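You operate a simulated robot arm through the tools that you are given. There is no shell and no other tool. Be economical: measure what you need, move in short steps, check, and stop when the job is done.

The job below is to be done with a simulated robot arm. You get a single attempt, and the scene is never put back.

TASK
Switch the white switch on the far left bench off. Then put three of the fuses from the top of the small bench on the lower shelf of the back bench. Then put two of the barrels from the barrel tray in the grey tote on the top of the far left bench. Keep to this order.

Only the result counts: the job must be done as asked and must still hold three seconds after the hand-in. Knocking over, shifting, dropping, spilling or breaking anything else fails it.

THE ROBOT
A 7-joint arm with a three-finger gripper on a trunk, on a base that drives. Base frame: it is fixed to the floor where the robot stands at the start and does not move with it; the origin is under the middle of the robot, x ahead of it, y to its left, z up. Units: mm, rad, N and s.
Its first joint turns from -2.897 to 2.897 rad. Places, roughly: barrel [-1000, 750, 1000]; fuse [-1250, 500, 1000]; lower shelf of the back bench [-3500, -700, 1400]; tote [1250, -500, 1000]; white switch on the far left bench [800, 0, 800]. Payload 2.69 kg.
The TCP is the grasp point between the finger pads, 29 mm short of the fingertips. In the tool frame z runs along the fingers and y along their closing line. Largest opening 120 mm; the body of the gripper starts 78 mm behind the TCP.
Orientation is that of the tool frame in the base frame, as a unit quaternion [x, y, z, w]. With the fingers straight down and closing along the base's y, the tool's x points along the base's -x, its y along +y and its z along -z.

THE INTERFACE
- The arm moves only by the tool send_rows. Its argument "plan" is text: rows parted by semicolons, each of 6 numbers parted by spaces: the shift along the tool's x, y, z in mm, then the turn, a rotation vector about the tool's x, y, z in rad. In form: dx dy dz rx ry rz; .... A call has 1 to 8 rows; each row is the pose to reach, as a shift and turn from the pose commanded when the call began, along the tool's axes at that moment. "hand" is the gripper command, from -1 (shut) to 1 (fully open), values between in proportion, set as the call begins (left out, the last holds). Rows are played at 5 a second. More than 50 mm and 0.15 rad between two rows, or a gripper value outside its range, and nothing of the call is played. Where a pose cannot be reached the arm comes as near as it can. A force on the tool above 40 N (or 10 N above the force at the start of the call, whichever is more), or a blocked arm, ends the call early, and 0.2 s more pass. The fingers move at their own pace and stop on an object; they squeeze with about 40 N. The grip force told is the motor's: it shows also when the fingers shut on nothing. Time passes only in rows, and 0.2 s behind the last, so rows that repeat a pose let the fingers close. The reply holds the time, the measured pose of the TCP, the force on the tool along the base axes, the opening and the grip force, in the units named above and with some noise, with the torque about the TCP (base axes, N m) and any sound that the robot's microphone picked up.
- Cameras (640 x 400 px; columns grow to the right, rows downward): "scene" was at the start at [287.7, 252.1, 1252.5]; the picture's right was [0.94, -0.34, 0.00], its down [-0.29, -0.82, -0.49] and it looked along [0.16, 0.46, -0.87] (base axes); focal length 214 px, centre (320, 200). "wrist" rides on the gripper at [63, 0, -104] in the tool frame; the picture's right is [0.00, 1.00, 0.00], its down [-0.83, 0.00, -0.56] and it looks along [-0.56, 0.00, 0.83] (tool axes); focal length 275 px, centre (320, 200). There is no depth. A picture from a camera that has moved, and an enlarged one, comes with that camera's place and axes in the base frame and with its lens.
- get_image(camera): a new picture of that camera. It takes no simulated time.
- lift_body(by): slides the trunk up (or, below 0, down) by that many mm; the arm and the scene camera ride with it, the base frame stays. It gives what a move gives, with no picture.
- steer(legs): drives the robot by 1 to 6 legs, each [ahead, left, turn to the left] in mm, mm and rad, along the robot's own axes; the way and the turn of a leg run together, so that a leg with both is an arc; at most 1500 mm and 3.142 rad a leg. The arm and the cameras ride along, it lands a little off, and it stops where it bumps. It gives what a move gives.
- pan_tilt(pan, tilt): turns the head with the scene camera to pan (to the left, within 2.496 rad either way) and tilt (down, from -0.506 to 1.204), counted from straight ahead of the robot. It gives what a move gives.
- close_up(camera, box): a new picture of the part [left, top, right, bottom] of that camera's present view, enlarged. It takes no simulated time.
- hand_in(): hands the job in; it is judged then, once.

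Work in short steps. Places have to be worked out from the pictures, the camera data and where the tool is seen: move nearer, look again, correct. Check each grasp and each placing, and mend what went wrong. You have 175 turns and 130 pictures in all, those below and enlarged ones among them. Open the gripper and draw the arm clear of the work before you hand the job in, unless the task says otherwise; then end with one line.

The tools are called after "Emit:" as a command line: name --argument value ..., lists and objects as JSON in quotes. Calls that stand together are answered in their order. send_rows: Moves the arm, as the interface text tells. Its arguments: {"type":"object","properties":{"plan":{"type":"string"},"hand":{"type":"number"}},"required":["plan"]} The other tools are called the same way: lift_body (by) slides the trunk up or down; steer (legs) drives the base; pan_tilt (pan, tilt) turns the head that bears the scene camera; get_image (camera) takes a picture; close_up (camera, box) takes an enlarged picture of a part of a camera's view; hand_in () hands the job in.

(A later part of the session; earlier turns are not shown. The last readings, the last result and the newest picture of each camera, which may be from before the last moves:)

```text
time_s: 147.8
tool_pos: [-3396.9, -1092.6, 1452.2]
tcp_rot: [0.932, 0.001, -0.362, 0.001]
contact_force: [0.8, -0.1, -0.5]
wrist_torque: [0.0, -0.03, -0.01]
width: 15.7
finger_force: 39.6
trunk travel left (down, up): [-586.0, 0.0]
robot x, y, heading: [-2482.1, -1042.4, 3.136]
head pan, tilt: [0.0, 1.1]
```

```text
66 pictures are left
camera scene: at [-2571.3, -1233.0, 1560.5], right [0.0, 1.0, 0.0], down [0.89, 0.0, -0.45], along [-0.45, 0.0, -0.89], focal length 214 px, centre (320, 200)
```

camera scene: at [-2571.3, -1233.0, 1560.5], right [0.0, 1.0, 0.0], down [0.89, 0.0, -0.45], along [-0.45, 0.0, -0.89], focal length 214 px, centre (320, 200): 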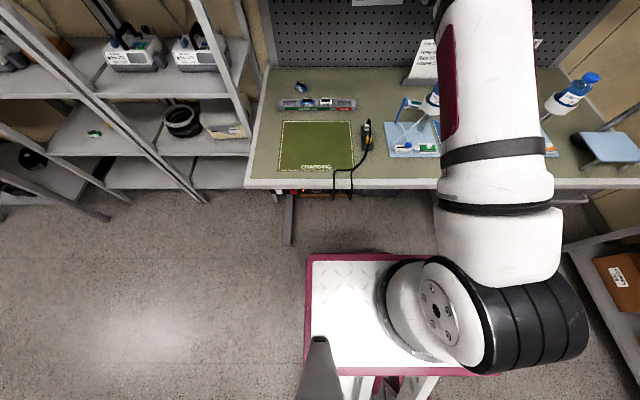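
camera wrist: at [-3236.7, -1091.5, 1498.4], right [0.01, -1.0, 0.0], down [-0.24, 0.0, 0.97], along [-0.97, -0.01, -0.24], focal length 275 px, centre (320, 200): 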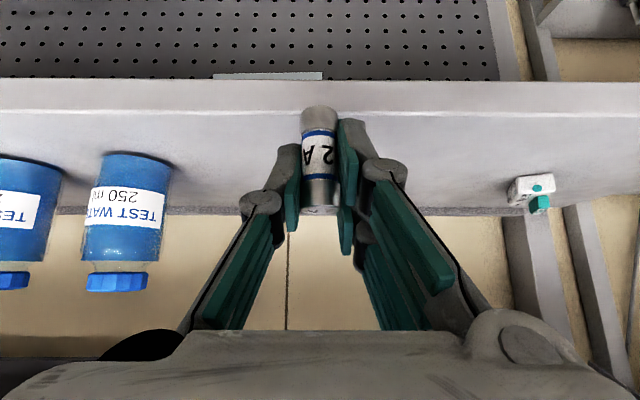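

The bench foot lies left of my platform and nothing stands within reach below; 50 mm closer is safe.

Emit:
steer --legs '[[50, 0, 0]]'

Emit:
get_image --camera "wrist"

```text
time_s: 148.7
tool_pos: [-3447.1, -1092.3, 1451.1]
tcp_rot: [0.932, 0.002, -0.362, 0.002]
contact_force: [0.1, 0.3, -0.2]
wrist_torque: [-0.01, 0.02, -0.01]
width: 15.8
finger_force: 39.8
trunk travel left (down, up): [-586.0, 0.0]
robot x, y, heading: [-2537.1, -1046.5, 3.143]
head pan, tilt: [0.0, 1.1]
```

```text
65 pictures are left
camera wrist: at [-3330.2, -1092.0, 1484.6], right [0.01, -1.0, 0.0], down [-0.24, 0.0, 0.97], along [-0.97, -0.01, -0.24], focal length 275 px, centre (320, 200)
```

wrist: 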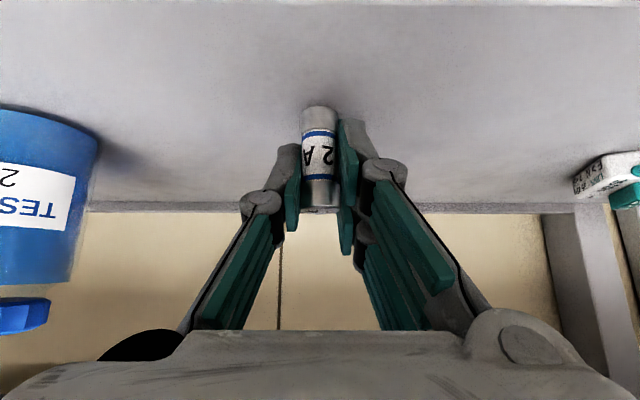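

Over clear shelf. Lowering gently.

Emit:
send_rows --plan "6.7 0 7.4 0 0 0; 10.7 0 11.8 0 0 0; 13.4 0 14.8 0 0 0; 14.7 0 16.3 0 0 0"

```text
time_s: 149.7
tool_pos: [-3445.6, -1093.2, 1435.9]
tcp_rot: [0.93, 0.001, -0.367, 0.0]
contact_force: [-1.9, 0.6, 27.2]
wrist_torque: [-0.13, 0.05, 0.02]
width: 15.7
finger_force: 39.6
trunk travel left (down, up): [-586.0, 0.0]
robot x, y, heading: [-2532.8, -1043.9, 3.132]
head pan, tilt: [0.0, 1.1]
```

Contact at 27 N: the fuse is on the shelf. I'll ease up a little and release.

Emit:
send_rows --plan "-2.5 0 -2.8 0 0 0; -2.5 0 -2.8 0 0 0"

Emit:
send_rows --plan "0 0 0 0 0 0; 0 0 0 0 0 0; 0 0 0 0 0 0" --hand -0.1

Emit:
get_image --camera "wrist"

```text
time_s: 150.3
tool_pos: [-3446.6, -1094.5, 1434.9]
tcp_rot: [0.932, 0.001, -0.363, 0.001]
contact_force: [-4.1, -2.3, 25.9]
wrist_torque: [-0.27, 0.16, -0.05]
width: 15.7
finger_force: 40.0
trunk travel left (down, up): [-586.0, 0.0]
robot x, y, heading: [-2533.7, -1046.5, 3.136]
head pan, tilt: [0.0, 1.1]
```

```text
time_s: 151.1
tool_pos: [-3446.9, -1093.8, 1430.6]
tcp_rot: [0.933, 0.003, -0.359, 0.002]
contact_force: [0.9, 0.7, 1.6]
wrist_torque: [-0.03, -0.01, 0.0]
width: 59.1
finger_force: 0.2
trunk travel left (down, up): [-586.0, 0.0]
robot x, y, heading: [-2534.8, -1044.0, 3.138]
head pan, tilt: [0.0, 1.1]
```

```text
64 pictures are left
camera wrist: at [-3330.4, -1093.0, 1464.1], right [0.01, -1.0, 0.0], down [-0.24, 0.0, 0.97], along [-0.97, -0.01, -0.24], focal length 275 px, centre (320, 200)
```

wrist: 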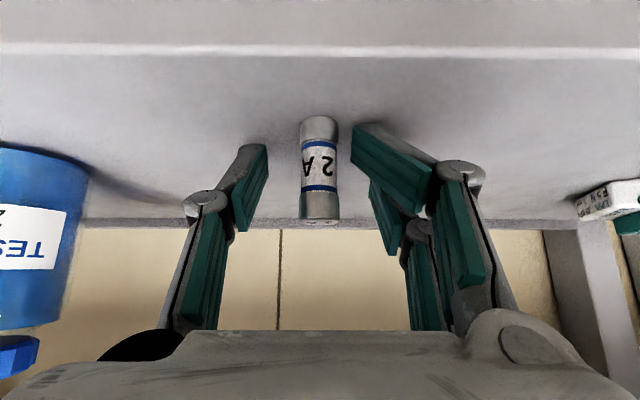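

The fuse stands free on the shelf. I'll withdraw along the tool axis, back off, and return to the small bench for fuse "A" at about [-1389, 436].

Emit:
send_rows --plan "0 0 -30 0 0 0; 0 0 -70 0 0 0; 0 0 -110 0 0 0"

Emit:
steer --legs '[[-250, 0, 0], [-945, -250, 0], [0, 0, -1.571]]'

Emit:
lift_body --by -311

Emit:
get_image --camera "wrist"

```text
time_s: 151.9
tool_pos: [-3372.7, -1093.7, 1516.8]
tcp_rot: [0.933, 0.002, -0.361, 0.001]
contact_force: [0.5, 0.0, -0.5]
wrist_torque: [0.01, 0.0, -0.03]
width: 54.2
finger_force: 0.1
trunk travel left (down, up): [-586.0, 0.0]
robot x, y, heading: [-2534.2, -1044.8, 3.14]
head pan, tilt: [0.0, 1.1]
```

```text
time_s: 162.2
tool_pos: [-1402.6, 49.3, 1515.7]
tcp_rot: [0.662, -0.657, -0.257, -0.254]
contact_force: [0.1, -0.3, 0.1]
wrist_torque: [0.02, -0.03, 0.0]
width: 54.1
finger_force: 0.1
trunk travel left (down, up): [-586.0, 0.0]
robot x, y, heading: [-1346.5, -789.6, 1.57]
head pan, tilt: [0.0, 1.1]
```

```text
time_s: 165.3
tool_pos: [-1404.1, 49.3, 1205.2]
tcp_rot: [0.662, -0.657, -0.257, -0.254]
contact_force: [0.3, -0.6, -0.5]
wrist_torque: [0.03, -0.03, -0.01]
width: 53.9
finger_force: 0.0
trunk travel left (down, up): [-275.0, 311.0]
robot x, y, heading: [-1350.4, -790.0, 1.571]
head pan, tilt: [0.0, 1.1]
```

```text
63 pictures are left
camera wrist: at [-1402.0, -67.9, 1238.3], right [-1.0, -0.01, 0.0], down [0.0, 0.24, 0.97], along [-0.01, 0.97, -0.24], focal length 275 px, centre (320, 200)
```

wrist: 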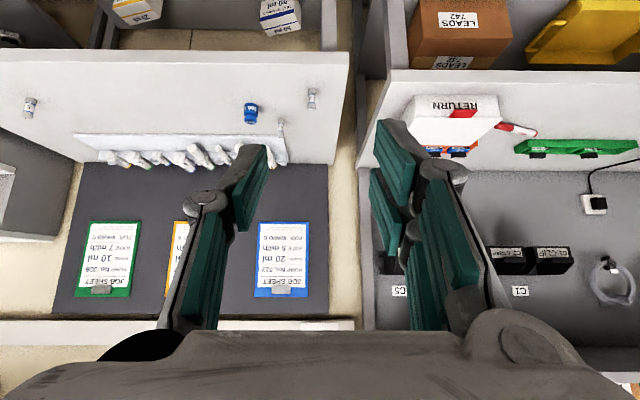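

Fuse A sits at about [-1393, 424]. I'll drive 280 mm ahead, then lower to pre-grasp height.

Emit:
steer --legs '[[280, 0, 0]]'

Emit:
send_rows --plan "29 -2 32 0 0 0; 58 -4 64 0 0 0; 87 -6 96 0 0 0; 115 -8 128 0 0 0; 144 -10 159 0 0 0"

Emit:
get_image --camera "wrist"

```text
time_s: 167.2
tool_pos: [-1393.0, 326.1, 1205.1]
tcp_rot: [-0.659, 0.66, 0.256, 0.256]
contact_force: [0.0, 0.1, 0.3]
wrist_torque: [0.03, -0.02, 0.02]
width: 53.8
finger_force: 0.0
trunk travel left (down, up): [-275.0, 311.0]
robot x, y, heading: [-1347.3, -511.7, 1.563]
head pan, tilt: [0.0, 1.1]
```

```text
time_s: 168.4
tool_pos: [-1383.0, 327.7, 992.6]
tcp_rot: [-0.659, 0.66, 0.256, 0.254]
contact_force: [1.0, 0.0, 1.2]
wrist_torque: [0.0, 0.02, 0.01]
width: 53.9
finger_force: 0.1
trunk travel left (down, up): [-275.0, 311.0]
robot x, y, heading: [-1346.7, -512.6, 1.565]
head pan, tilt: [0.0, 1.1]
```

```text
62 pictures are left
camera wrist: at [-1383.9, 211.3, 1026.2], right [-1.0, 0.0, 0.0], down [0.0, 0.24, 0.97], along [0.0, 0.97, -0.24], focal length 275 px, centre (320, 200)
```

wrist: 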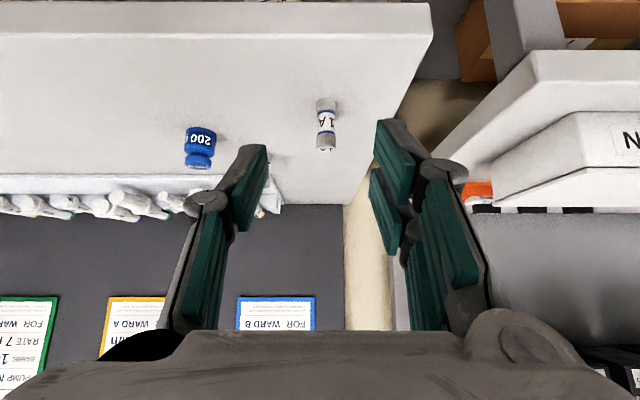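

Fuse "1 A" is at [-1388, 429]. I'll slide in along the tool axis.

Emit:
send_rows --plan "-8 5.5 31 0 0 0; -14 5.5 62 0 0 0; -20 5.5 93 0 0 0; -24.3 5.5 123.8 0 0 0"

Emit:
get_image --camera "wrist"

```text
time_s: 169.4
tool_pos: [-1390.1, 430.8, 917.3]
tcp_rot: [-0.659, 0.659, 0.257, 0.256]
contact_force: [-0.3, -0.5, 0.1]
wrist_torque: [0.01, 0.02, -0.03]
width: 53.9
finger_force: 0.0
trunk travel left (down, up): [-275.0, 311.0]
robot x, y, heading: [-1343.6, -511.8, 1.561]
head pan, tilt: [0.0, 1.1]
```

```text
61 pictures are left
camera wrist: at [-1389.2, 312.7, 950.3], right [-1.0, 0.0, 0.0], down [0.0, 0.24, 0.97], along [0.0, 0.97, -0.24], focal length 275 px, centre (320, 200)
```

wrist: 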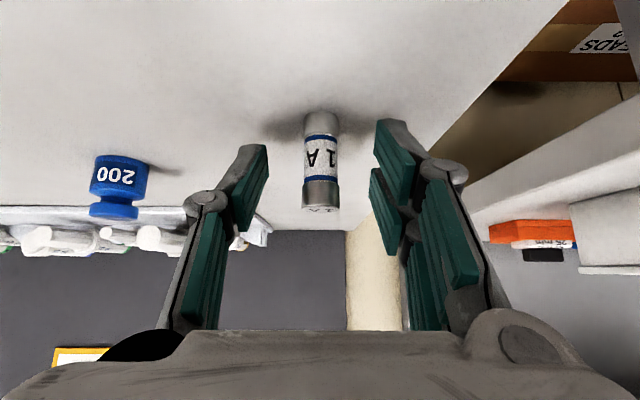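

Same picture as the good grasp before. I'll close and lift.

Emit:
send_rows --plan "0 0 0 0 0 0; 0 0 0 0 0 0; 0 0 0 0 0 0; -20 0 -22 0 0 0; -50 0 -55 0 0 0; -80 0 -90 0 0 0; -110 0 -122 0 0 0" --hand -1

Emit:
get_image --camera "wrist"

```text
time_s: 171.0
tool_pos: [-1389.5, 427.0, 1076.7]
tcp_rot: [-0.659, 0.66, 0.255, 0.256]
contact_force: [0.5, 0.2, -0.8]
wrist_torque: [-0.01, 0.03, 0.02]
width: 15.9
finger_force: 40.3
trunk travel left (down, up): [-275.0, 311.0]
robot x, y, heading: [-1347.6, -512.3, 1.561]
head pan, tilt: [0.0, 1.1]
```

```text
60 pictures are left
camera wrist: at [-1388.3, 310.6, 1109.8], right [-1.0, 0.0, 0.0], down [0.0, 0.24, 0.97], along [0.0, 0.97, -0.24], focal length 275 px, centre (320, 200)
```

wrist: 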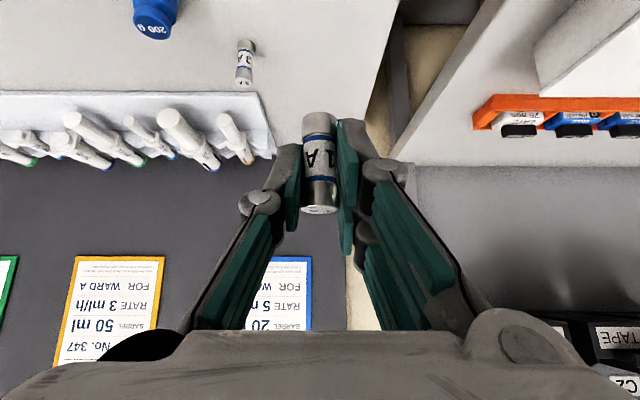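

Fuse "1 A" is held upright. Driving to the back bench again, aiming for TCP y≈-1005.

Emit:
steer --legs '[[-200, 0, 0], [0, 0, 1.58], [600, 120, 0], [450, 118, 0]]'

Emit:
lift_body --by 311

Emit:
send_rows --plan "-15 0 -17 0 0 0; -33 0 -37 0 0 0; -50 0 -55 0 0 0"

Emit:
get_image --camera "wrist"

```text
time_s: 181.8
tool_pos: [-3324.7, -971.9, 1077.7]
tcp_rot: [0.932, -0.007, -0.361, -0.002]
contact_force: [-0.6, 0.4, -0.6]
wrist_torque: [0.01, -0.02, -0.02]
width: 16.4
finger_force: 39.7
trunk travel left (down, up): [-275.0, 311.0]
robot x, y, heading: [-2385.3, -946.5, 3.122]
head pan, tilt: [0.0, 1.1]
```

```text
time_s: 184.9
tool_pos: [-3325.0, -971.9, 1386.5]
tcp_rot: [0.932, -0.007, -0.361, -0.002]
contact_force: [0.1, 0.9, 0.0]
wrist_torque: [0.02, 0.02, 0.01]
width: 16.1
finger_force: 39.6
trunk travel left (down, up): [-586.0, 0.0]
robot x, y, heading: [-2386.3, -944.0, 3.126]
head pan, tilt: [0.0, 1.1]
```

```text
time_s: 185.7
tool_pos: [-3299.3, -969.5, 1450.5]
tcp_rot: [0.933, -0.008, -0.361, -0.002]
contact_force: [0.0, -0.2, -0.3]
wrist_torque: [-0.03, 0.02, 0.02]
width: 16.1
finger_force: 39.9
out of reach, approached as far as the arm can: row 1, 2, 3
trunk travel left (down, up): [-586.0, 0.0]
robot x, y, heading: [-2384.6, -945.8, 3.119]
head pan, tilt: [0.0, 1.1]
```

```text
59 pictures are left
camera wrist: at [-3183.3, -970.3, 1483.4], right [-0.01, -1.0, 0.0], down [-0.24, 0.0, 0.97], along [-0.97, 0.01, -0.24], focal length 275 px, centre (320, 200)
```

wrist: 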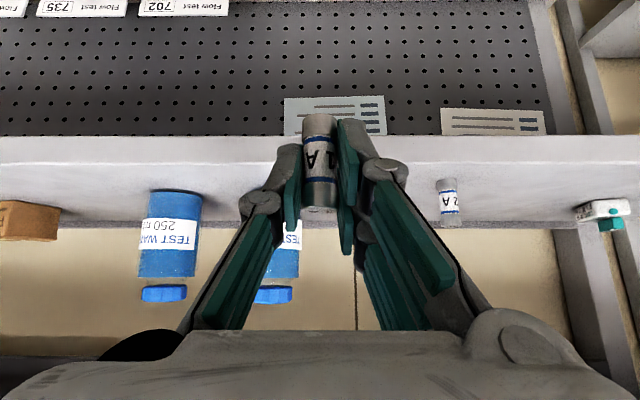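

The first fuse still stands at right. I'll drive 148 mm in with a slight left shift to y≈-1005.

Emit:
steer --legs '[[100, 18, 0.02], [46, 0, 0]]'

Emit:
get_image --camera "wrist"

```text
time_s: 187.4
tool_pos: [-3446.5, -1002.8, 1450.0]
tcp_rot: [0.933, 0.002, -0.361, 0.001]
contact_force: [0.1, 0.3, -0.9]
wrist_torque: [-0.01, -0.01, 0.0]
width: 16.2
finger_force: 40.0
trunk travel left (down, up): [-586.0, 0.0]
robot x, y, heading: [-2530.3, -961.6, 3.134]
head pan, tilt: [0.0, 1.1]
```

```text
58 pictures are left
camera wrist: at [-3329.8, -1002.2, 1483.0], right [0.01, -1.0, 0.0], down [-0.24, 0.0, 0.97], along [-0.97, -0.01, -0.24], focal length 275 px, centre (320, 200)
```

wrist: 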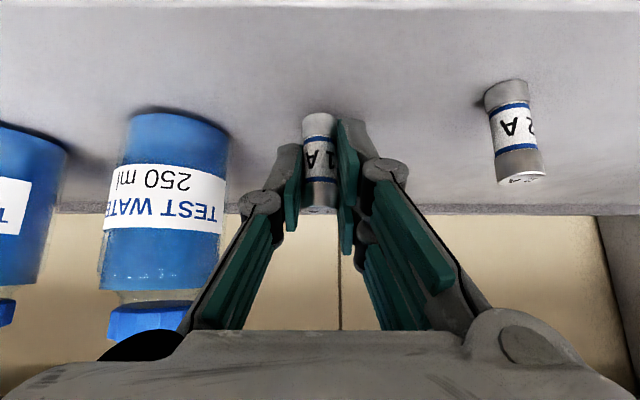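

The bottle is near on the left, so I'll shift 8 mm away from it, lower, and plan a narrow release.

Emit:
send_rows --plan "3 8 3 0 0 0; 6.7 8 7.4 0 0 0; 10 8 11 0 0 0; 12 8 13.3 0 0 0; 13.4 8 14.8 0 0 0"

```text
time_s: 188.6
tool_pos: [-3446.3, -1010.7, 1436.6]
tcp_rot: [0.93, 0.002, -0.367, 0.002]
contact_force: [-6.9, 1.2, 26.6]
wrist_torque: [0.05, 0.44, -0.02]
width: 16.2
finger_force: 40.1
trunk travel left (down, up): [-586.0, 0.0]
robot x, y, heading: [-2527.9, -960.4, 3.137]
head pan, tilt: [0.0, 1.1]
```

Contact again at the same height. I'll ease slightly and release narrowly.

Emit:
send_rows --plan "-2.5 0 -2.8 0 0 0; -2.5 0 -2.8 0 0 0"

Emit:
send_rows --plan "0 0 0 0 0 0; 0 0 0 0 0 0; 0 0 0 0 0 0" --hand -0.45

Emit:
get_image --camera "wrist"

```text
time_s: 189.2
tool_pos: [-3445.5, -1010.1, 1436.1]
tcp_rot: [0.932, 0.002, -0.363, 0.001]
contact_force: [-7.6, 0.3, 23.5]
wrist_torque: [0.0, 0.47, -0.02]
width: 16.2
finger_force: 39.5
trunk travel left (down, up): [-586.0, 0.0]
robot x, y, heading: [-2533.1, -957.4, 3.138]
head pan, tilt: [0.0, 1.1]
```

```text
time_s: 190.0
tool_pos: [-3445.0, -1010.5, 1433.9]
tcp_rot: [0.932, 0.003, -0.362, 0.003]
contact_force: [-6.4, -1.4, 14.1]
wrist_torque: [-0.26, 0.23, -0.11]
width: 36.9
finger_force: 0.4
trunk travel left (down, up): [-586.0, 0.0]
robot x, y, heading: [-2528.5, -958.0, 3.139]
head pan, tilt: [0.0, 1.1]
```

```text
57 pictures are left
camera wrist: at [-3329.0, -1010.7, 1466.7], right [0.01, -1.0, 0.0], down [-0.24, 0.0, 0.97], along [-0.97, -0.01, -0.24], focal length 275 px, centre (320, 200)
```

wrist: 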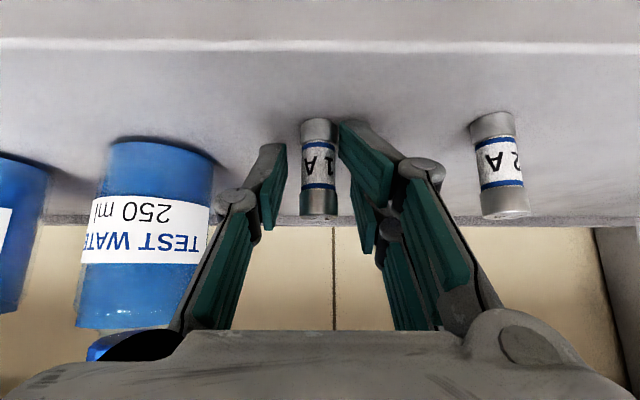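

The fuse stands, though the right finger is close to it. I'll open a bit more while rising slightly, then withdraw.

Emit:
send_rows --plan "-1.3 0 -1.5 0 0 0; -2.7 0 -3 0 0 0; -2.7 0 -3 0 0 0" --hand -0.25

Emit:
send_rows --plan "0 0 -20 0 0 0; 0 0 -60 0 0 0; 0 0 -105 0 0 0"

Emit:
get_image --camera "wrist"

```text
time_s: 190.8
tool_pos: [-3446.2, -1011.5, 1436.7]
tcp_rot: [0.933, 0.001, -0.361, 0.0]
contact_force: [0.2, 0.4, 0.4]
wrist_torque: [-0.02, 0.02, 0.04]
width: 45.2
finger_force: 0.0
trunk travel left (down, up): [-586.0, 0.0]
robot x, y, heading: [-2532.7, -961.9, 3.137]
head pan, tilt: [0.0, 1.1]
```

```text
time_s: 191.6
tool_pos: [-3374.6, -1009.6, 1520.6]
tcp_rot: [0.933, 0.002, -0.361, 0.002]
contact_force: [-0.8, 0.3, -0.4]
wrist_torque: [0.04, -0.04, 0.0]
width: 45.2
finger_force: 0.1
trunk travel left (down, up): [-586.0, 0.0]
robot x, y, heading: [-2534.7, -962.0, 3.14]
head pan, tilt: [0.0, 1.1]
```

```text
56 pictures are left
camera wrist: at [-3258.4, -1009.4, 1552.4], right [0.01, -1.0, 0.0], down [-0.24, 0.0, 0.97], along [-0.97, -0.01, -0.24], focal length 275 px, centre (320, 200)
```

wrist: 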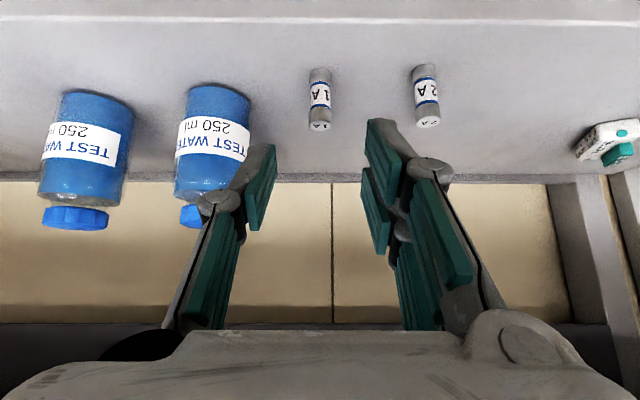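

Two fuses stand on the shelf. Back to the small bench for the clear fuse D near [-757, 473].

Emit:
steer --legs '[[-250, 0, 0], [-790, -60, 0], [-785, -60, 0], [0, 0, -1.569]]'

Emit:
lift_body --by -311

Emit:
get_image --camera "wrist"

```text
time_s: 204.8
tool_pos: [-809.4, 10.4, 1520.1]
tcp_rot: [0.678, -0.64, -0.263, -0.247]
contact_force: [0.5, 0.2, 0.6]
wrist_torque: [0.0, 0.0, 0.02]
width: 44.9
finger_force: 0.1
trunk travel left (down, up): [-586.0, 0.0]
robot x, y, heading: [-714.8, -827.7, 1.623]
head pan, tilt: [0.0, 1.1]
```

```text
time_s: 207.9
tool_pos: [-808.9, 10.6, 1210.1]
tcp_rot: [0.677, -0.641, -0.263, -0.248]
contact_force: [-0.3, -0.3, -0.4]
wrist_torque: [-0.01, -0.04, -0.01]
width: 45.1
finger_force: 0.0
trunk travel left (down, up): [-275.0, 311.0]
robot x, y, heading: [-716.3, -831.3, 1.623]
head pan, tilt: [0.0, 1.1]
```

```text
55 pictures are left
camera wrist: at [-802.5, -106.8, 1241.7], right [-1.0, -0.06, 0.0], down [-0.02, 0.24, 0.97], along [-0.06, 0.97, -0.24], focal length 275 px, centre (320, 200)
```

wrist: 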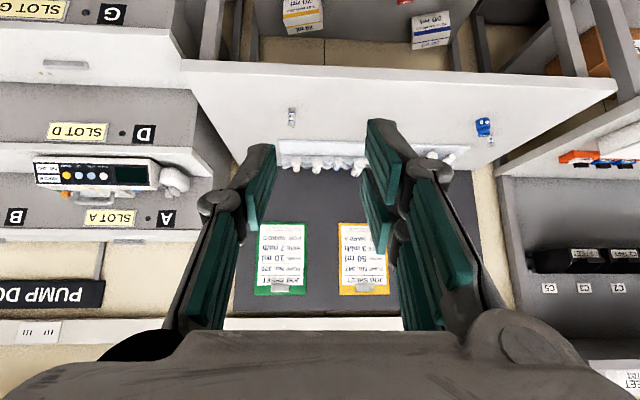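

Fuse D is near [-768, 464]. I'll straighten heading and drive 350 mm ahead, then lower.

Emit:
steer --legs '[[0, 0, -0.05], [350, 0, 0]]'

Emit:
send_rows --plan "29 0 32 0 0 0; 58 0 64 0 0 0; 87 0 96 0 0 0; 115 0 128 0 0 0; 147 0 162 0 0 0"

Emit:
get_image --camera "wrist"

```text
time_s: 210.5
tool_pos: [-762.1, 363.2, 1207.6]
tcp_rot: [0.66, -0.659, -0.256, -0.255]
contact_force: [0.3, 0.8, 0.6]
wrist_torque: [-0.01, 0.03, 0.0]
width: 45.1
finger_force: 0.0
trunk travel left (down, up): [-275.0, 311.0]
robot x, y, heading: [-715.0, -479.6, 1.566]
head pan, tilt: [0.0, 1.1]
```

```text
time_s: 211.7
tool_pos: [-764.5, 363.6, 991.0]
tcp_rot: [0.66, -0.658, -0.256, -0.255]
contact_force: [0.7, -0.3, 0.9]
wrist_torque: [0.02, 0.02, 0.02]
width: 45.1
finger_force: 0.0
trunk travel left (down, up): [-275.0, 311.0]
robot x, y, heading: [-713.5, -479.0, 1.563]
head pan, tilt: [0.0, 1.1]
```

```text
54 pictures are left
camera wrist: at [-762.8, 246.7, 1024.1], right [-1.0, -0.01, 0.0], down [0.0, 0.24, 0.97], along [-0.01, 0.97, -0.24], focal length 275 px, centre (320, 200)
```

wrist: 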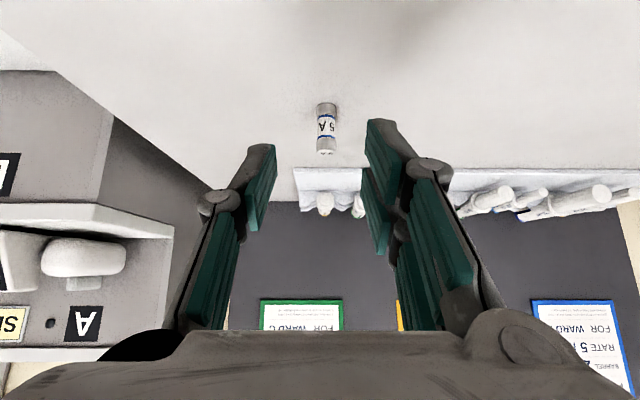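

Fuse "5 A" is at [-771, 467]. Sliding in.

Emit:
send_rows --plan "-8 6 31 0 0 0; -15 6 62 0 0 0; -22 6 93 0 0 0; -27.4 6 124.5 0 0 0"

Emit:
get_image --camera "wrist"

```text
time_s: 212.7
tool_pos: [-769.7, 468.0, 921.5]
tcp_rot: [0.66, -0.659, -0.256, -0.255]
contact_force: [-0.4, -0.7, 0.8]
wrist_torque: [-0.05, 0.01, -0.01]
width: 44.9
finger_force: 0.0
trunk travel left (down, up): [-275.0, 311.0]
robot x, y, heading: [-712.3, -481.0, 1.567]
head pan, tilt: [0.0, 1.1]
```

```text
53 pictures are left
camera wrist: at [-769.0, 350.4, 953.7], right [-1.0, -0.01, 0.0], down [0.0, 0.24, 0.97], along [0.0, 0.97, -0.24], focal length 275 px, centre (320, 200)
```

wrist: 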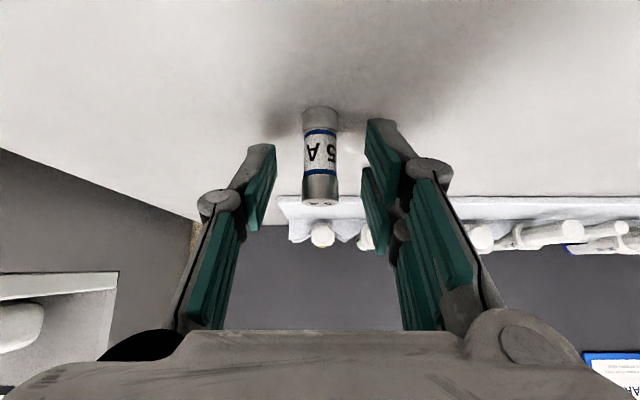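

Well placed; lowering 3 mm, closing and lifting.

Emit:
send_rows --plan "2 0 2.2 0 0 0; 2 0 2.2 0 0 0; 2 0 2.2 0 0 0; 2 0 2.2 0 0 0; -20 0 -22 0 0 0; -50 0 -55 0 0 0; -80 0 -90 0 0 0; -108 0 -120 0 0 0" --hand -1

Emit:
get_image --camera "wrist"

```text
time_s: 214.5
tool_pos: [-768.4, 470.5, 1075.9]
tcp_rot: [0.66, -0.658, -0.256, -0.255]
contact_force: [1.0, 0.9, -0.8]
wrist_torque: [0.0, 0.0, -0.02]
width: 16.2
finger_force: 39.7
trunk travel left (down, up): [-275.0, 311.0]
robot x, y, heading: [-713.4, -484.2, 1.563]
head pan, tilt: [0.0, 1.1]
```

```text
52 pictures are left
camera wrist: at [-768.8, 352.7, 1109.7], right [-1.0, -0.01, 0.0], down [0.0, 0.24, 0.97], along [-0.01, 0.97, -0.24], focal length 275 px, centre (320, 200)
```

wrist: 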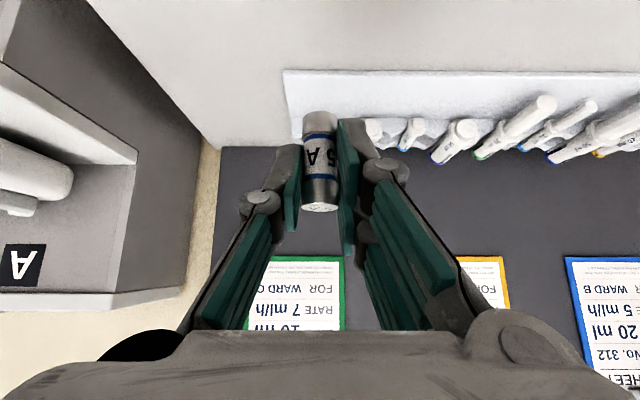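

Held. Driving to the back bench, aiming for y≈-1165.

Emit:
steer --legs '[[-250, 0, 0], [0, 0, 1.577], [850, 190, 0], [820, 186, 0]]'

Emit:
lift_body --by 311

Emit:
send_rows --plan "-15 0 -17 0 0 0; -33 0 -37 0 0 0; -50 0 -55 0 0 0"

Emit:
get_image --camera "wrist"

```text
time_s: 228.5
tool_pos: [-3327.4, -1196.8, 1076.6]
tcp_rot: [0.932, 0.009, -0.361, 0.004]
contact_force: [-0.6, 0.3, -0.5]
wrist_torque: [0.01, -0.01, 0.01]
width: 16.5
finger_force: 40.1
trunk travel left (down, up): [-275.0, 311.0]
robot x, y, heading: [-2379.3, -1121.8, -3.128]
head pan, tilt: [0.0, 1.1]
```

```text
time_s: 231.6
tool_pos: [-3315.8, -1196.9, 1387.5]
tcp_rot: [0.933, 0.01, -0.361, 0.004]
contact_force: [0.0, -0.3, -1.2]
wrist_torque: [-0.04, 0.02, -0.02]
width: 16.4
finger_force: 40.3
trunk travel left (down, up): [-586.0, 0.0]
robot x, y, heading: [-2378.5, -1121.7, -3.123]
head pan, tilt: [0.0, 1.1]
```

```text
time_s: 232.4
tool_pos: [-3294.5, -1192.5, 1442.4]
tcp_rot: [0.933, 0.01, -0.36, 0.003]
contact_force: [0.3, 1.1, -1.0]
wrist_torque: [0.01, 0.0, 0.04]
width: 16.3
finger_force: 39.8
out of reach, approached as far as the arm can: row 1, 2, 3
trunk travel left (down, up): [-586.0, 0.0]
robot x, y, heading: [-2377.0, -1125.2, -3.126]
head pan, tilt: [0.0, 1.1]
```

```text
51 pictures are left
camera wrist: at [-3178.4, -1190.4, 1475.7], right [0.03, -1.0, 0.0], down [-0.24, -0.01, 0.97], along [-0.97, -0.02, -0.24], focal length 275 px, centre (320, 200)
```

wrist: 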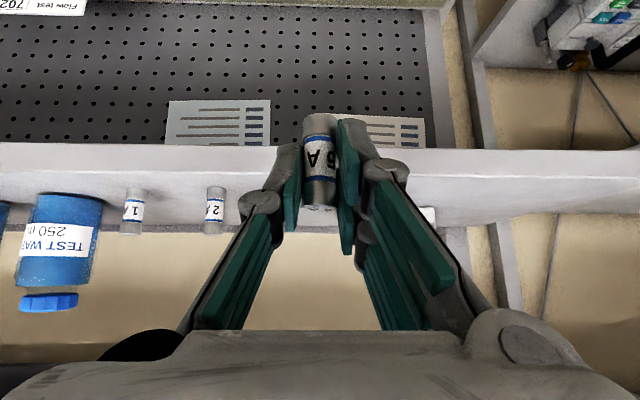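

Fuses 1 and 2 stand. I'll retreat along the tool axis 16 mm for clearance, straighten, and drive in.

Emit:
send_rows --plan "0 0 -8 0 0 0; 0 0 -16 0 0 0"

Emit:
steer --legs '[[100, -18, -0.015], [60, 0, 0]]'

Emit:
get_image --camera "wrist"

```text
time_s: 233.0
tool_pos: [-3282.8, -1193.4, 1454.6]
tcp_rot: [0.932, 0.011, -0.362, 0.005]
contact_force: [-1.2, 0.2, -0.4]
wrist_torque: [-0.03, -0.01, -0.02]
width: 16.4
finger_force: 40.5
trunk travel left (down, up): [-586.0, 0.0]
robot x, y, heading: [-2377.8, -1122.6, -3.128]
head pan, tilt: [0.0, 1.1]
```

```text
time_s: 234.7
tool_pos: [-3446.6, -1164.0, 1454.6]
tcp_rot: [0.932, 0.003, -0.362, 0.002]
contact_force: [0.3, -0.6, 0.4]
wrist_torque: [-0.01, 0.01, -0.01]
width: 16.4
finger_force: 39.8
trunk travel left (down, up): [-586.0, 0.0]
robot x, y, heading: [-2543.9, -1105.2, -3.143]
head pan, tilt: [0.0, 1.1]
```

```text
50 pictures are left
camera wrist: at [-3330.0, -1161.8, 1487.2], right [0.01, -1.0, 0.0], down [-0.24, -0.01, 0.97], along [-0.97, -0.01, -0.24], focal length 275 px, centre (320, 200)
```

wrist: 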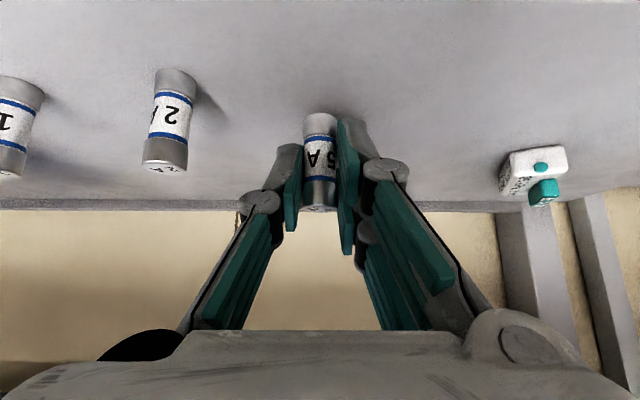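

Spot clear. Lowering to contact.

Emit:
send_rows --plan "6.7 0 7.4 0 0 0; 10 0 11 0 0 0; 12 0 13.3 0 0 0; 13.4 0 14.8 0 0 0"

```text
time_s: 235.7
tool_pos: [-3445.4, -1163.3, 1438.0]
tcp_rot: [0.931, 0.004, -0.364, 0.002]
contact_force: [2.9, -0.7, 13.0]
wrist_torque: [0.02, 0.08, 0.0]
width: 16.3
finger_force: 39.4
trunk travel left (down, up): [-586.0, 0.0]
robot x, y, heading: [-2543.0, -1108.5, -3.143]
head pan, tilt: [0.0, 1.1]
```

Contact at 13 N; releasing.

Emit:
send_rows --plan "0 0 0 0 0 0; 0 0 0 0 0 0; 0 0 0 0 0 0" --hand -0.25

Emit:
get_image --camera "wrist"

```text
time_s: 236.5
tool_pos: [-3445.1, -1164.2, 1435.0]
tcp_rot: [0.933, 0.004, -0.361, 0.003]
contact_force: [0.4, 0.5, 1.7]
wrist_torque: [-0.03, 0.02, 0.0]
width: 46.7
finger_force: 0.0
trunk travel left (down, up): [-586.0, 0.0]
robot x, y, heading: [-2542.8, -1109.3, -3.14]
head pan, tilt: [0.0, 1.1]
```

```text
49 pictures are left
camera wrist: at [-3329.9, -1162.0, 1467.2], right [0.01, -1.0, 0.0], down [-0.24, -0.01, 0.97], along [-0.97, -0.01, -0.24], focal length 275 px, centre (320, 200)
```

wrist: 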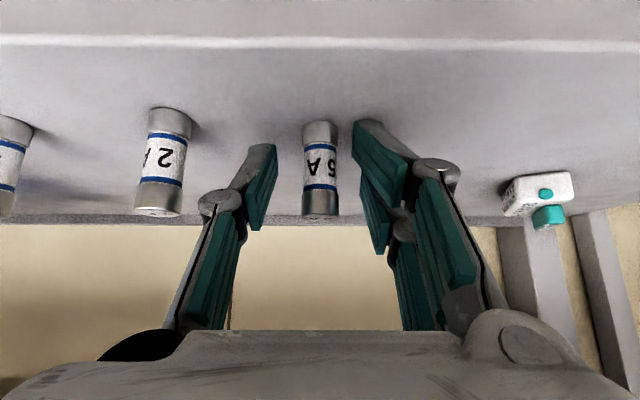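

All three fuses stand on the shelf. I'll withdraw, drive back facing the small bench, and set the tool vertical.

Emit:
send_rows --plan "0 0 -20 0 0 0; 0 0 -60 0 0 0; 0 0 -105 0 0 0"

Emit:
get_image --camera "wrist"

Emit:
steer --legs '[[-250, 0, 0], [-650, -200, 0], [-640, -200, 0], [0, 0, -1.571]]'

Emit:
lift_body --by -311

Emit:
send_rows --plan "0 0 0 0 0.1 0; 0 0 0 0 0.2 0; 0 0 0 0 0.3 0; 0 0 0 0 0.4 0; 0 0 0 0 0.5 0; 0 0 0 0 0.6 0; 0 0 0 0 0.68 0; 0 0 0 0 0.74 0" --hand 0.3

```text
time_s: 237.3
tool_pos: [-3374.7, -1162.4, 1513.5]
tcp_rot: [0.933, 0.003, -0.361, 0.001]
contact_force: [-0.3, 0.0, 0.0]
wrist_torque: [0.02, -0.02, -0.01]
width: 45.2
finger_force: 0.1
trunk travel left (down, up): [-586.0, 0.0]
robot x, y, heading: [-2539.1, -1106.8, -3.139]
head pan, tilt: [0.0, 1.1]
```

```text
48 pictures are left
camera wrist: at [-3259.0, -1161.2, 1546.1], right [0.01, -1.0, 0.0], down [-0.24, -0.01, 0.97], along [-0.97, -0.01, -0.24], focal length 275 px, centre (320, 200)
```

wrist: 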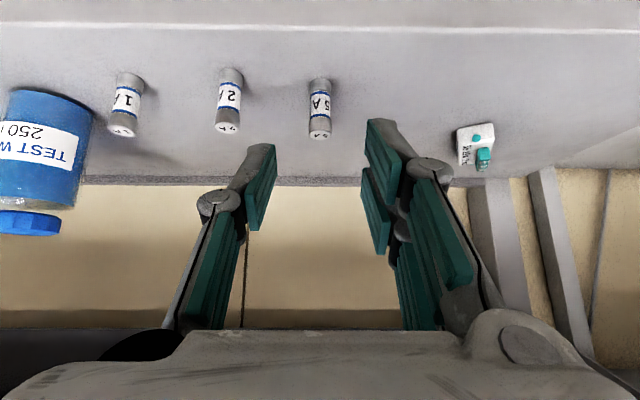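

```text
time_s: 249.5
tool_pos: [-1088.1, 142.1, 1513.2]
tcp_rot: [0.671, -0.647, -0.261, -0.25]
contact_force: [-0.2, 0.4, -1.1]
wrist_torque: [-0.01, -0.02, 0.02]
width: 44.9
finger_force: 0.2
trunk travel left (down, up): [-586.0, 0.0]
robot x, y, heading: [-1008.0, -691.2, 1.598]
head pan, tilt: [0.0, 1.1]
```

```text
time_s: 252.6
tool_pos: [-1087.3, 143.4, 1202.1]
tcp_rot: [0.67, -0.648, -0.261, -0.251]
contact_force: [0.6, 0.5, -0.4]
wrist_torque: [0.0, 0.02, -0.06]
width: 44.8
finger_force: 0.0
trunk travel left (down, up): [-275.0, 311.0]
robot x, y, heading: [-1007.2, -688.3, 1.599]
head pan, tilt: [0.0, 1.1]
```

```text
time_s: 254.4
tool_pos: [-1087.3, 143.0, 1203.0]
tcp_rot: [0.719, -0.695, 0.0, 0.0]
contact_force: [0.2, 0.0, 0.0]
wrist_torque: [0.02, -0.03, 0.03]
width: 77.5
finger_force: 0.2
trunk travel left (down, up): [-275.0, 311.0]
robot x, y, heading: [-1009.4, -691.2, 1.599]
head pan, tilt: [0.0, 1.1]
```

Tool vertical. Driving 400 mm ahead to view the barrels from above.

Emit:
steer --legs '[[400, 0, -0.028]]'

Emit:
get_image --camera "wrist"

```text
time_s: 256.9
tool_pos: [-1073.4, 531.2, 1201.6]
tcp_rot: [0.711, -0.703, 0.0, 0.001]
contact_force: [0.5, -0.1, -0.1]
wrist_torque: [0.02, 0.01, -0.04]
width: 78.1
finger_force: 0.1
trunk travel left (down, up): [-275.0, 311.0]
robot x, y, heading: [-1015.1, -303.2, 1.57]
head pan, tilt: [0.0, 1.1]
```

```text
47 pictures are left
camera wrist: at [-1072.7, 468.3, 1305.0], right [-1.0, -0.01, 0.0], down [-0.01, 0.83, 0.56], along [-0.01, 0.56, -0.83], focal length 275 px, centre (320, 200)
```

wrist: 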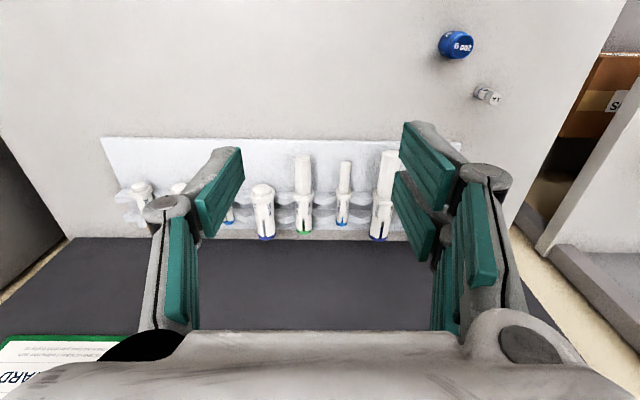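

Emit:
close_up --camera "wrist" --box '[90, 120, 470, 260]'

```text
1.68 times, centred on (280, 190) of wrist
camera zoom: at [-1072.7, 468.3, 1305.0], right [-1.0, -0.01, 0.0], down [-0.01, 0.83, 0.56], along [-0.01, 0.56, -0.83], focal length 464 px, centre (387, 217)
```

zoom: 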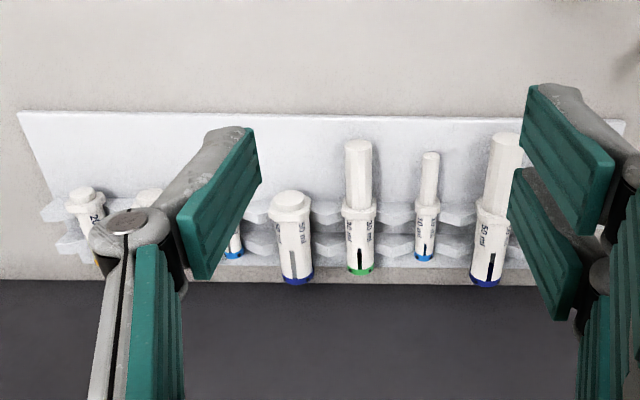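

Barrels lie along Y with plungers toward me. The 30 ml one (green band) is well spaced: plunger around [-1049, 651–725]. I'll move closer and lower to look.

Emit:
steer --legs '[[120, 0, 0]]'

Emit:
send_rows --plan "-8 -5 36 0 0 0; -16 -10 72 0 0 0; -25 -15 108 0 0 0; -33 -20 144 0 0 0; -41 -24 180 0 0 0" --hand -0.2

Emit:
get_image --camera "wrist"

```text
time_s: 258.1
tool_pos: [-1075.2, 652.9, 1202.8]
tcp_rot: [0.711, -0.703, 0.0, 0.0]
contact_force: [0.4, -0.6, -0.3]
wrist_torque: [0.04, -0.01, 0.0]
width: 77.9
finger_force: 0.0
trunk travel left (down, up): [-275.0, 311.0]
robot x, y, heading: [-1013.9, -184.4, 1.57]
head pan, tilt: [0.0, 1.1]
```

```text
time_s: 259.3
tool_pos: [-1051.2, 694.4, 1021.4]
tcp_rot: [0.712, -0.703, 0.0, 0.0]
contact_force: [0.4, -0.4, 0.6]
wrist_torque: [-0.01, -0.01, 0.01]
width: 48.2
finger_force: 0.0
trunk travel left (down, up): [-275.0, 311.0]
robot x, y, heading: [-1013.8, -180.1, 1.573]
head pan, tilt: [0.0, 1.1]
```

```text
45 pictures are left
camera wrist: at [-1051.4, 631.2, 1124.0], right [-1.0, -0.02, 0.0], down [-0.01, 0.83, 0.56], along [-0.01, 0.56, -0.83], focal length 275 px, centre (320, 200)
```

wrist: 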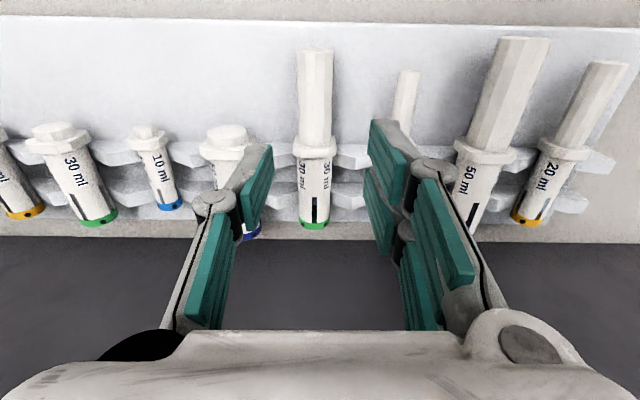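

Plunger axis at x≈-1048.5, collar at y≈714. I'll descend onto the plunger at y≈690, just ahead of the rail.

Emit:
send_rows --plan "4 -2.5 30 0 0 0; 4 -2.5 55 0 0 0; 4 -2.5 75 0 0 0; 4 -2.5 90 0 0 0"

Emit:
get_image --camera "wrist"

```text
time_s: 260.3
tool_pos: [-1047.7, 691.4, 932.9]
tcp_rot: [0.711, -0.703, 0.001, 0.0]
contact_force: [-0.7, -0.4, 0.2]
wrist_torque: [0.0, -0.01, 0.0]
width: 47.9
finger_force: 0.0
trunk travel left (down, up): [-275.0, 311.0]
robot x, y, heading: [-1014.6, -182.6, 1.576]
head pan, tilt: [0.0, 1.1]
```

```text
44 pictures are left
camera wrist: at [-1046.6, 628.3, 1035.6], right [-1.0, -0.02, 0.0], down [-0.01, 0.83, 0.56], along [-0.01, 0.56, -0.83], focal length 275 px, centre (320, 200)
```

wrist: 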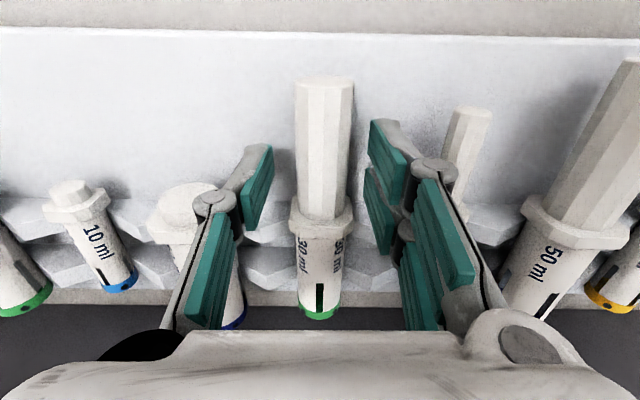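

The pads straddle the plunger. Closing.

Emit:
send_rows --plan "0 0 3 0 0 0; 0 0 3 0 0 0; 0 0 3 0 0 0; 0 0 3 0 0 0" --hand -1

Emit:
get_image --camera "wrist"

```text
time_s: 261.3
tool_pos: [-1048.4, 690.3, 930.5]
tcp_rot: [0.711, -0.703, 0.0, 0.0]
contact_force: [-1.0, 1.7, 8.6]
wrist_torque: [0.31, 0.03, 0.04]
width: 20.5
finger_force: 39.7
trunk travel left (down, up): [-275.0, 311.0]
robot x, y, heading: [-1016.2, -181.4, 1.576]
head pan, tilt: [0.0, 1.1]
```

```text
43 pictures are left
camera wrist: at [-1047.7, 627.0, 1033.2], right [-1.0, -0.02, 0.0], down [-0.01, 0.83, 0.56], along [-0.01, 0.56, -0.83], focal length 275 px, centre (320, 200)
```

wrist: 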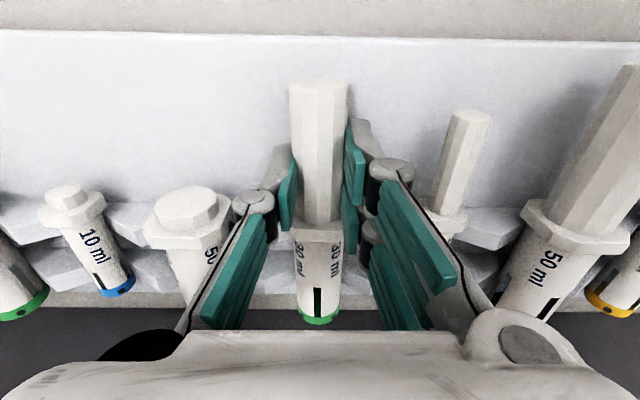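

Gripped at 20.5 mm. Lifting slowly.

Emit:
send_rows --plan "0 0 -5 0 0 0; 0 0 -15 0 0 0; 0 0 -35 0 0 0; 0 0 -70 0 0 0; 0 0 -110 0 0 0; 0 0 -150 0 0 0"

Emit:
get_image --camera "wrist"

```text
time_s: 262.7
tool_pos: [-1047.5, 690.2, 1076.4]
tcp_rot: [0.712, -0.702, 0.001, 0.001]
contact_force: [0.5, 1.5, -1.1]
wrist_torque: [-0.04, 0.01, 0.0]
width: 20.2
finger_force: 39.8
trunk travel left (down, up): [-275.0, 311.0]
robot x, y, heading: [-1015.3, -184.7, 1.575]
head pan, tilt: [0.0, 1.1]
```

```text
42 pictures are left
camera wrist: at [-1047.7, 626.9, 1179.7], right [-1.0, -0.02, 0.0], down [-0.01, 0.83, 0.55], along [-0.01, 0.55, -0.83], focal length 275 px, centre (320, 200)
```

wrist: 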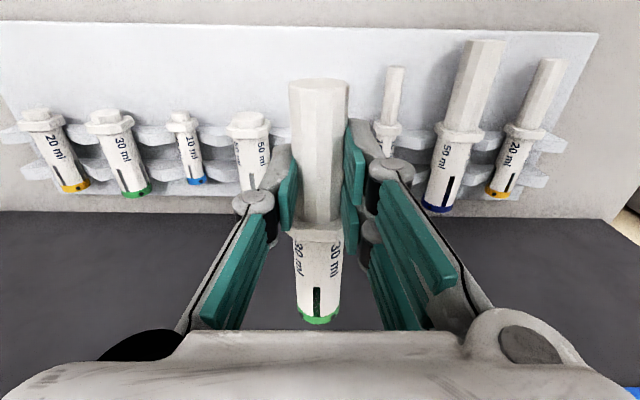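

Barrel held, the others undisturbed. I'll raise the trunk, back off, and drive to the far left bench's tote.

Emit:
lift_body --by 180

Emit:
steer --legs '[[-500, 0, 0], [0, 0, -1.575], [600, 90, 0], [450, 90, 0]]'

Emit:
pan_tilt --pan -0.1 --tilt 0.7

Emit:
get_image --camera "scene"

Emit:
get_image --camera "wrist"

```text
time_s: 264.7
tool_pos: [-1048.4, 690.3, 1258.3]
tcp_rot: [0.71, -0.704, 0.0, 0.0]
contact_force: [0.3, -0.3, -0.6]
wrist_torque: [-0.04, 0.0, 0.0]
width: 20.2
finger_force: 39.9
trunk travel left (down, up): [-455.0, 131.0]
robot x, y, heading: [-1015.5, -183.4, 1.576]
head pan, tilt: [0.0, 1.1]
```

```text
time_s: 276.8
tool_pos: [911.3, -407.2, 1258.3]
tcp_rot: [-0.018, 1.0, -0.001, 0.0]
contact_force: [-0.2, 0.1, -0.6]
wrist_torque: [0.0, 0.03, 0.04]
width: 22.6
finger_force: 39.8
trunk travel left (down, up): [-455.0, 131.0]
robot x, y, heading: [39.7, -458.8, 0.03]
head pan, tilt: [0.0, 1.1]
```

```text
time_s: 277.6
tool_pos: [911.9, -406.6, 1258.8]
tcp_rot: [-0.017, 1.0, 0.0, 0.0]
contact_force: [0.1, 0.2, 0.1]
wrist_torque: [0.0, 0.01, 0.0]
width: 22.7
finger_force: 39.9
trunk travel left (down, up): [-455.0, 131.0]
robot x, y, heading: [40.5, -461.0, 0.027]
head pan, tilt: [-0.099, 0.7]
```

```text
41 pictures are left
camera scene: at [286.1, -271.3, 1459.7], right [-0.07, -1.0, 0.0], down [-0.64, 0.05, -0.76], along [0.76, -0.06, -0.64], focal length 214 px, centre (320, 200)
```

scene: 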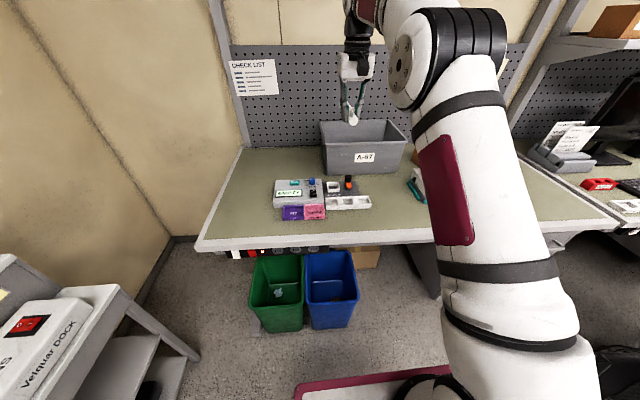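

```text
40 pictures are left
camera wrist: at [848.4, -409.1, 1361.9], right [-0.04, 1.0, 0.0], down [0.83, 0.03, 0.56], along [0.56, 0.02, -0.83], focal length 275 px, centre (320, 200)
```

wrist: 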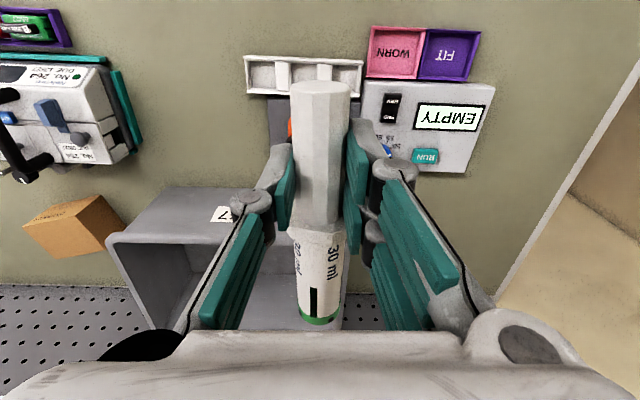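

Tote spans y≈-725…-370, near rim x≈1150, rim z≈1040. I'll drive a bit nearer (keeping off the bins) and raise the trunk.

Emit:
steer --legs '[[190, -120, -0.028]]'

Emit:
lift_body --by 125

Emit:
get_image --camera "scene"

Emit:
get_image --camera "wrist"

```text
time_s: 279.4
tool_pos: [1108.9, -556.2, 1259.5]
tcp_rot: [0.001, 1.0, 0.0, 0.0]
contact_force: [-0.1, -0.1, -0.4]
wrist_torque: [0.01, 0.01, -0.02]
width: 22.6
finger_force: 39.7
trunk travel left (down, up): [-455.0, 131.0]
robot x, y, heading: [237.5, -580.1, -0.006]
head pan, tilt: [-0.099, 0.7]
```

```text
time_s: 280.9
tool_pos: [997.3, -554.3, 1383.8]
tcp_rot: [-0.001, 1.0, 0.0, -0.001]
contact_force: [0.4, -0.4, -0.7]
wrist_torque: [0.01, 0.03, 0.0]
width: 22.7
finger_force: 39.9
trunk travel left (down, up): [-580.0, 6.0]
robot x, y, heading: [240.2, -580.7, -0.003]
head pan, tilt: [-0.099, 0.7]
```

```text
39 pictures are left
camera scene: at [355.7, -398.2, 1584.4], right [-0.11, -0.99, 0.0], down [-0.64, 0.07, -0.76], along [0.76, -0.08, -0.64], focal length 214 px, centre (320, 200)
```

scene: 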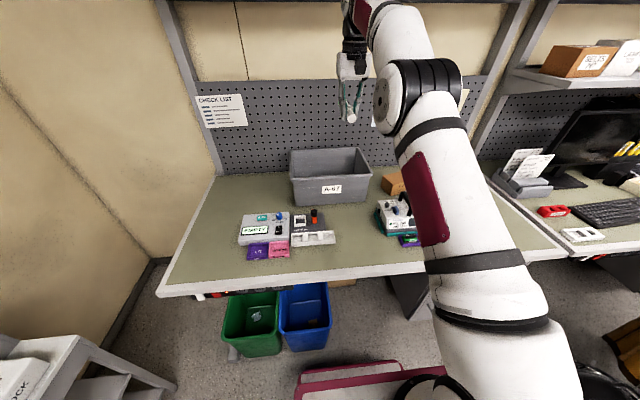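

```text
38 pictures are left
camera wrist: at [934.8, -555.3, 1485.8], right [0.0, 1.0, 0.0], down [0.83, 0.0, 0.55], along [0.55, 0.0, -0.83], focal length 275 px, centre (320, 200)
```

wrist: 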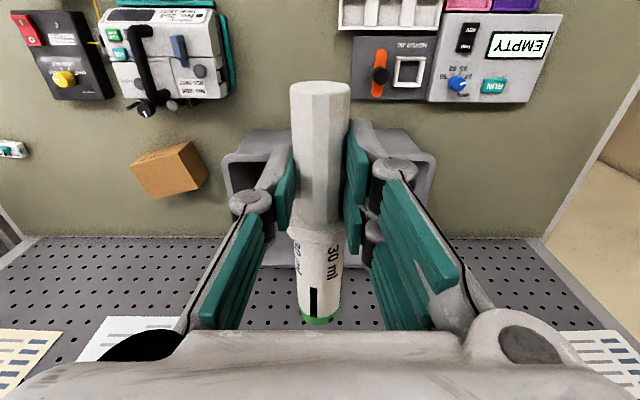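

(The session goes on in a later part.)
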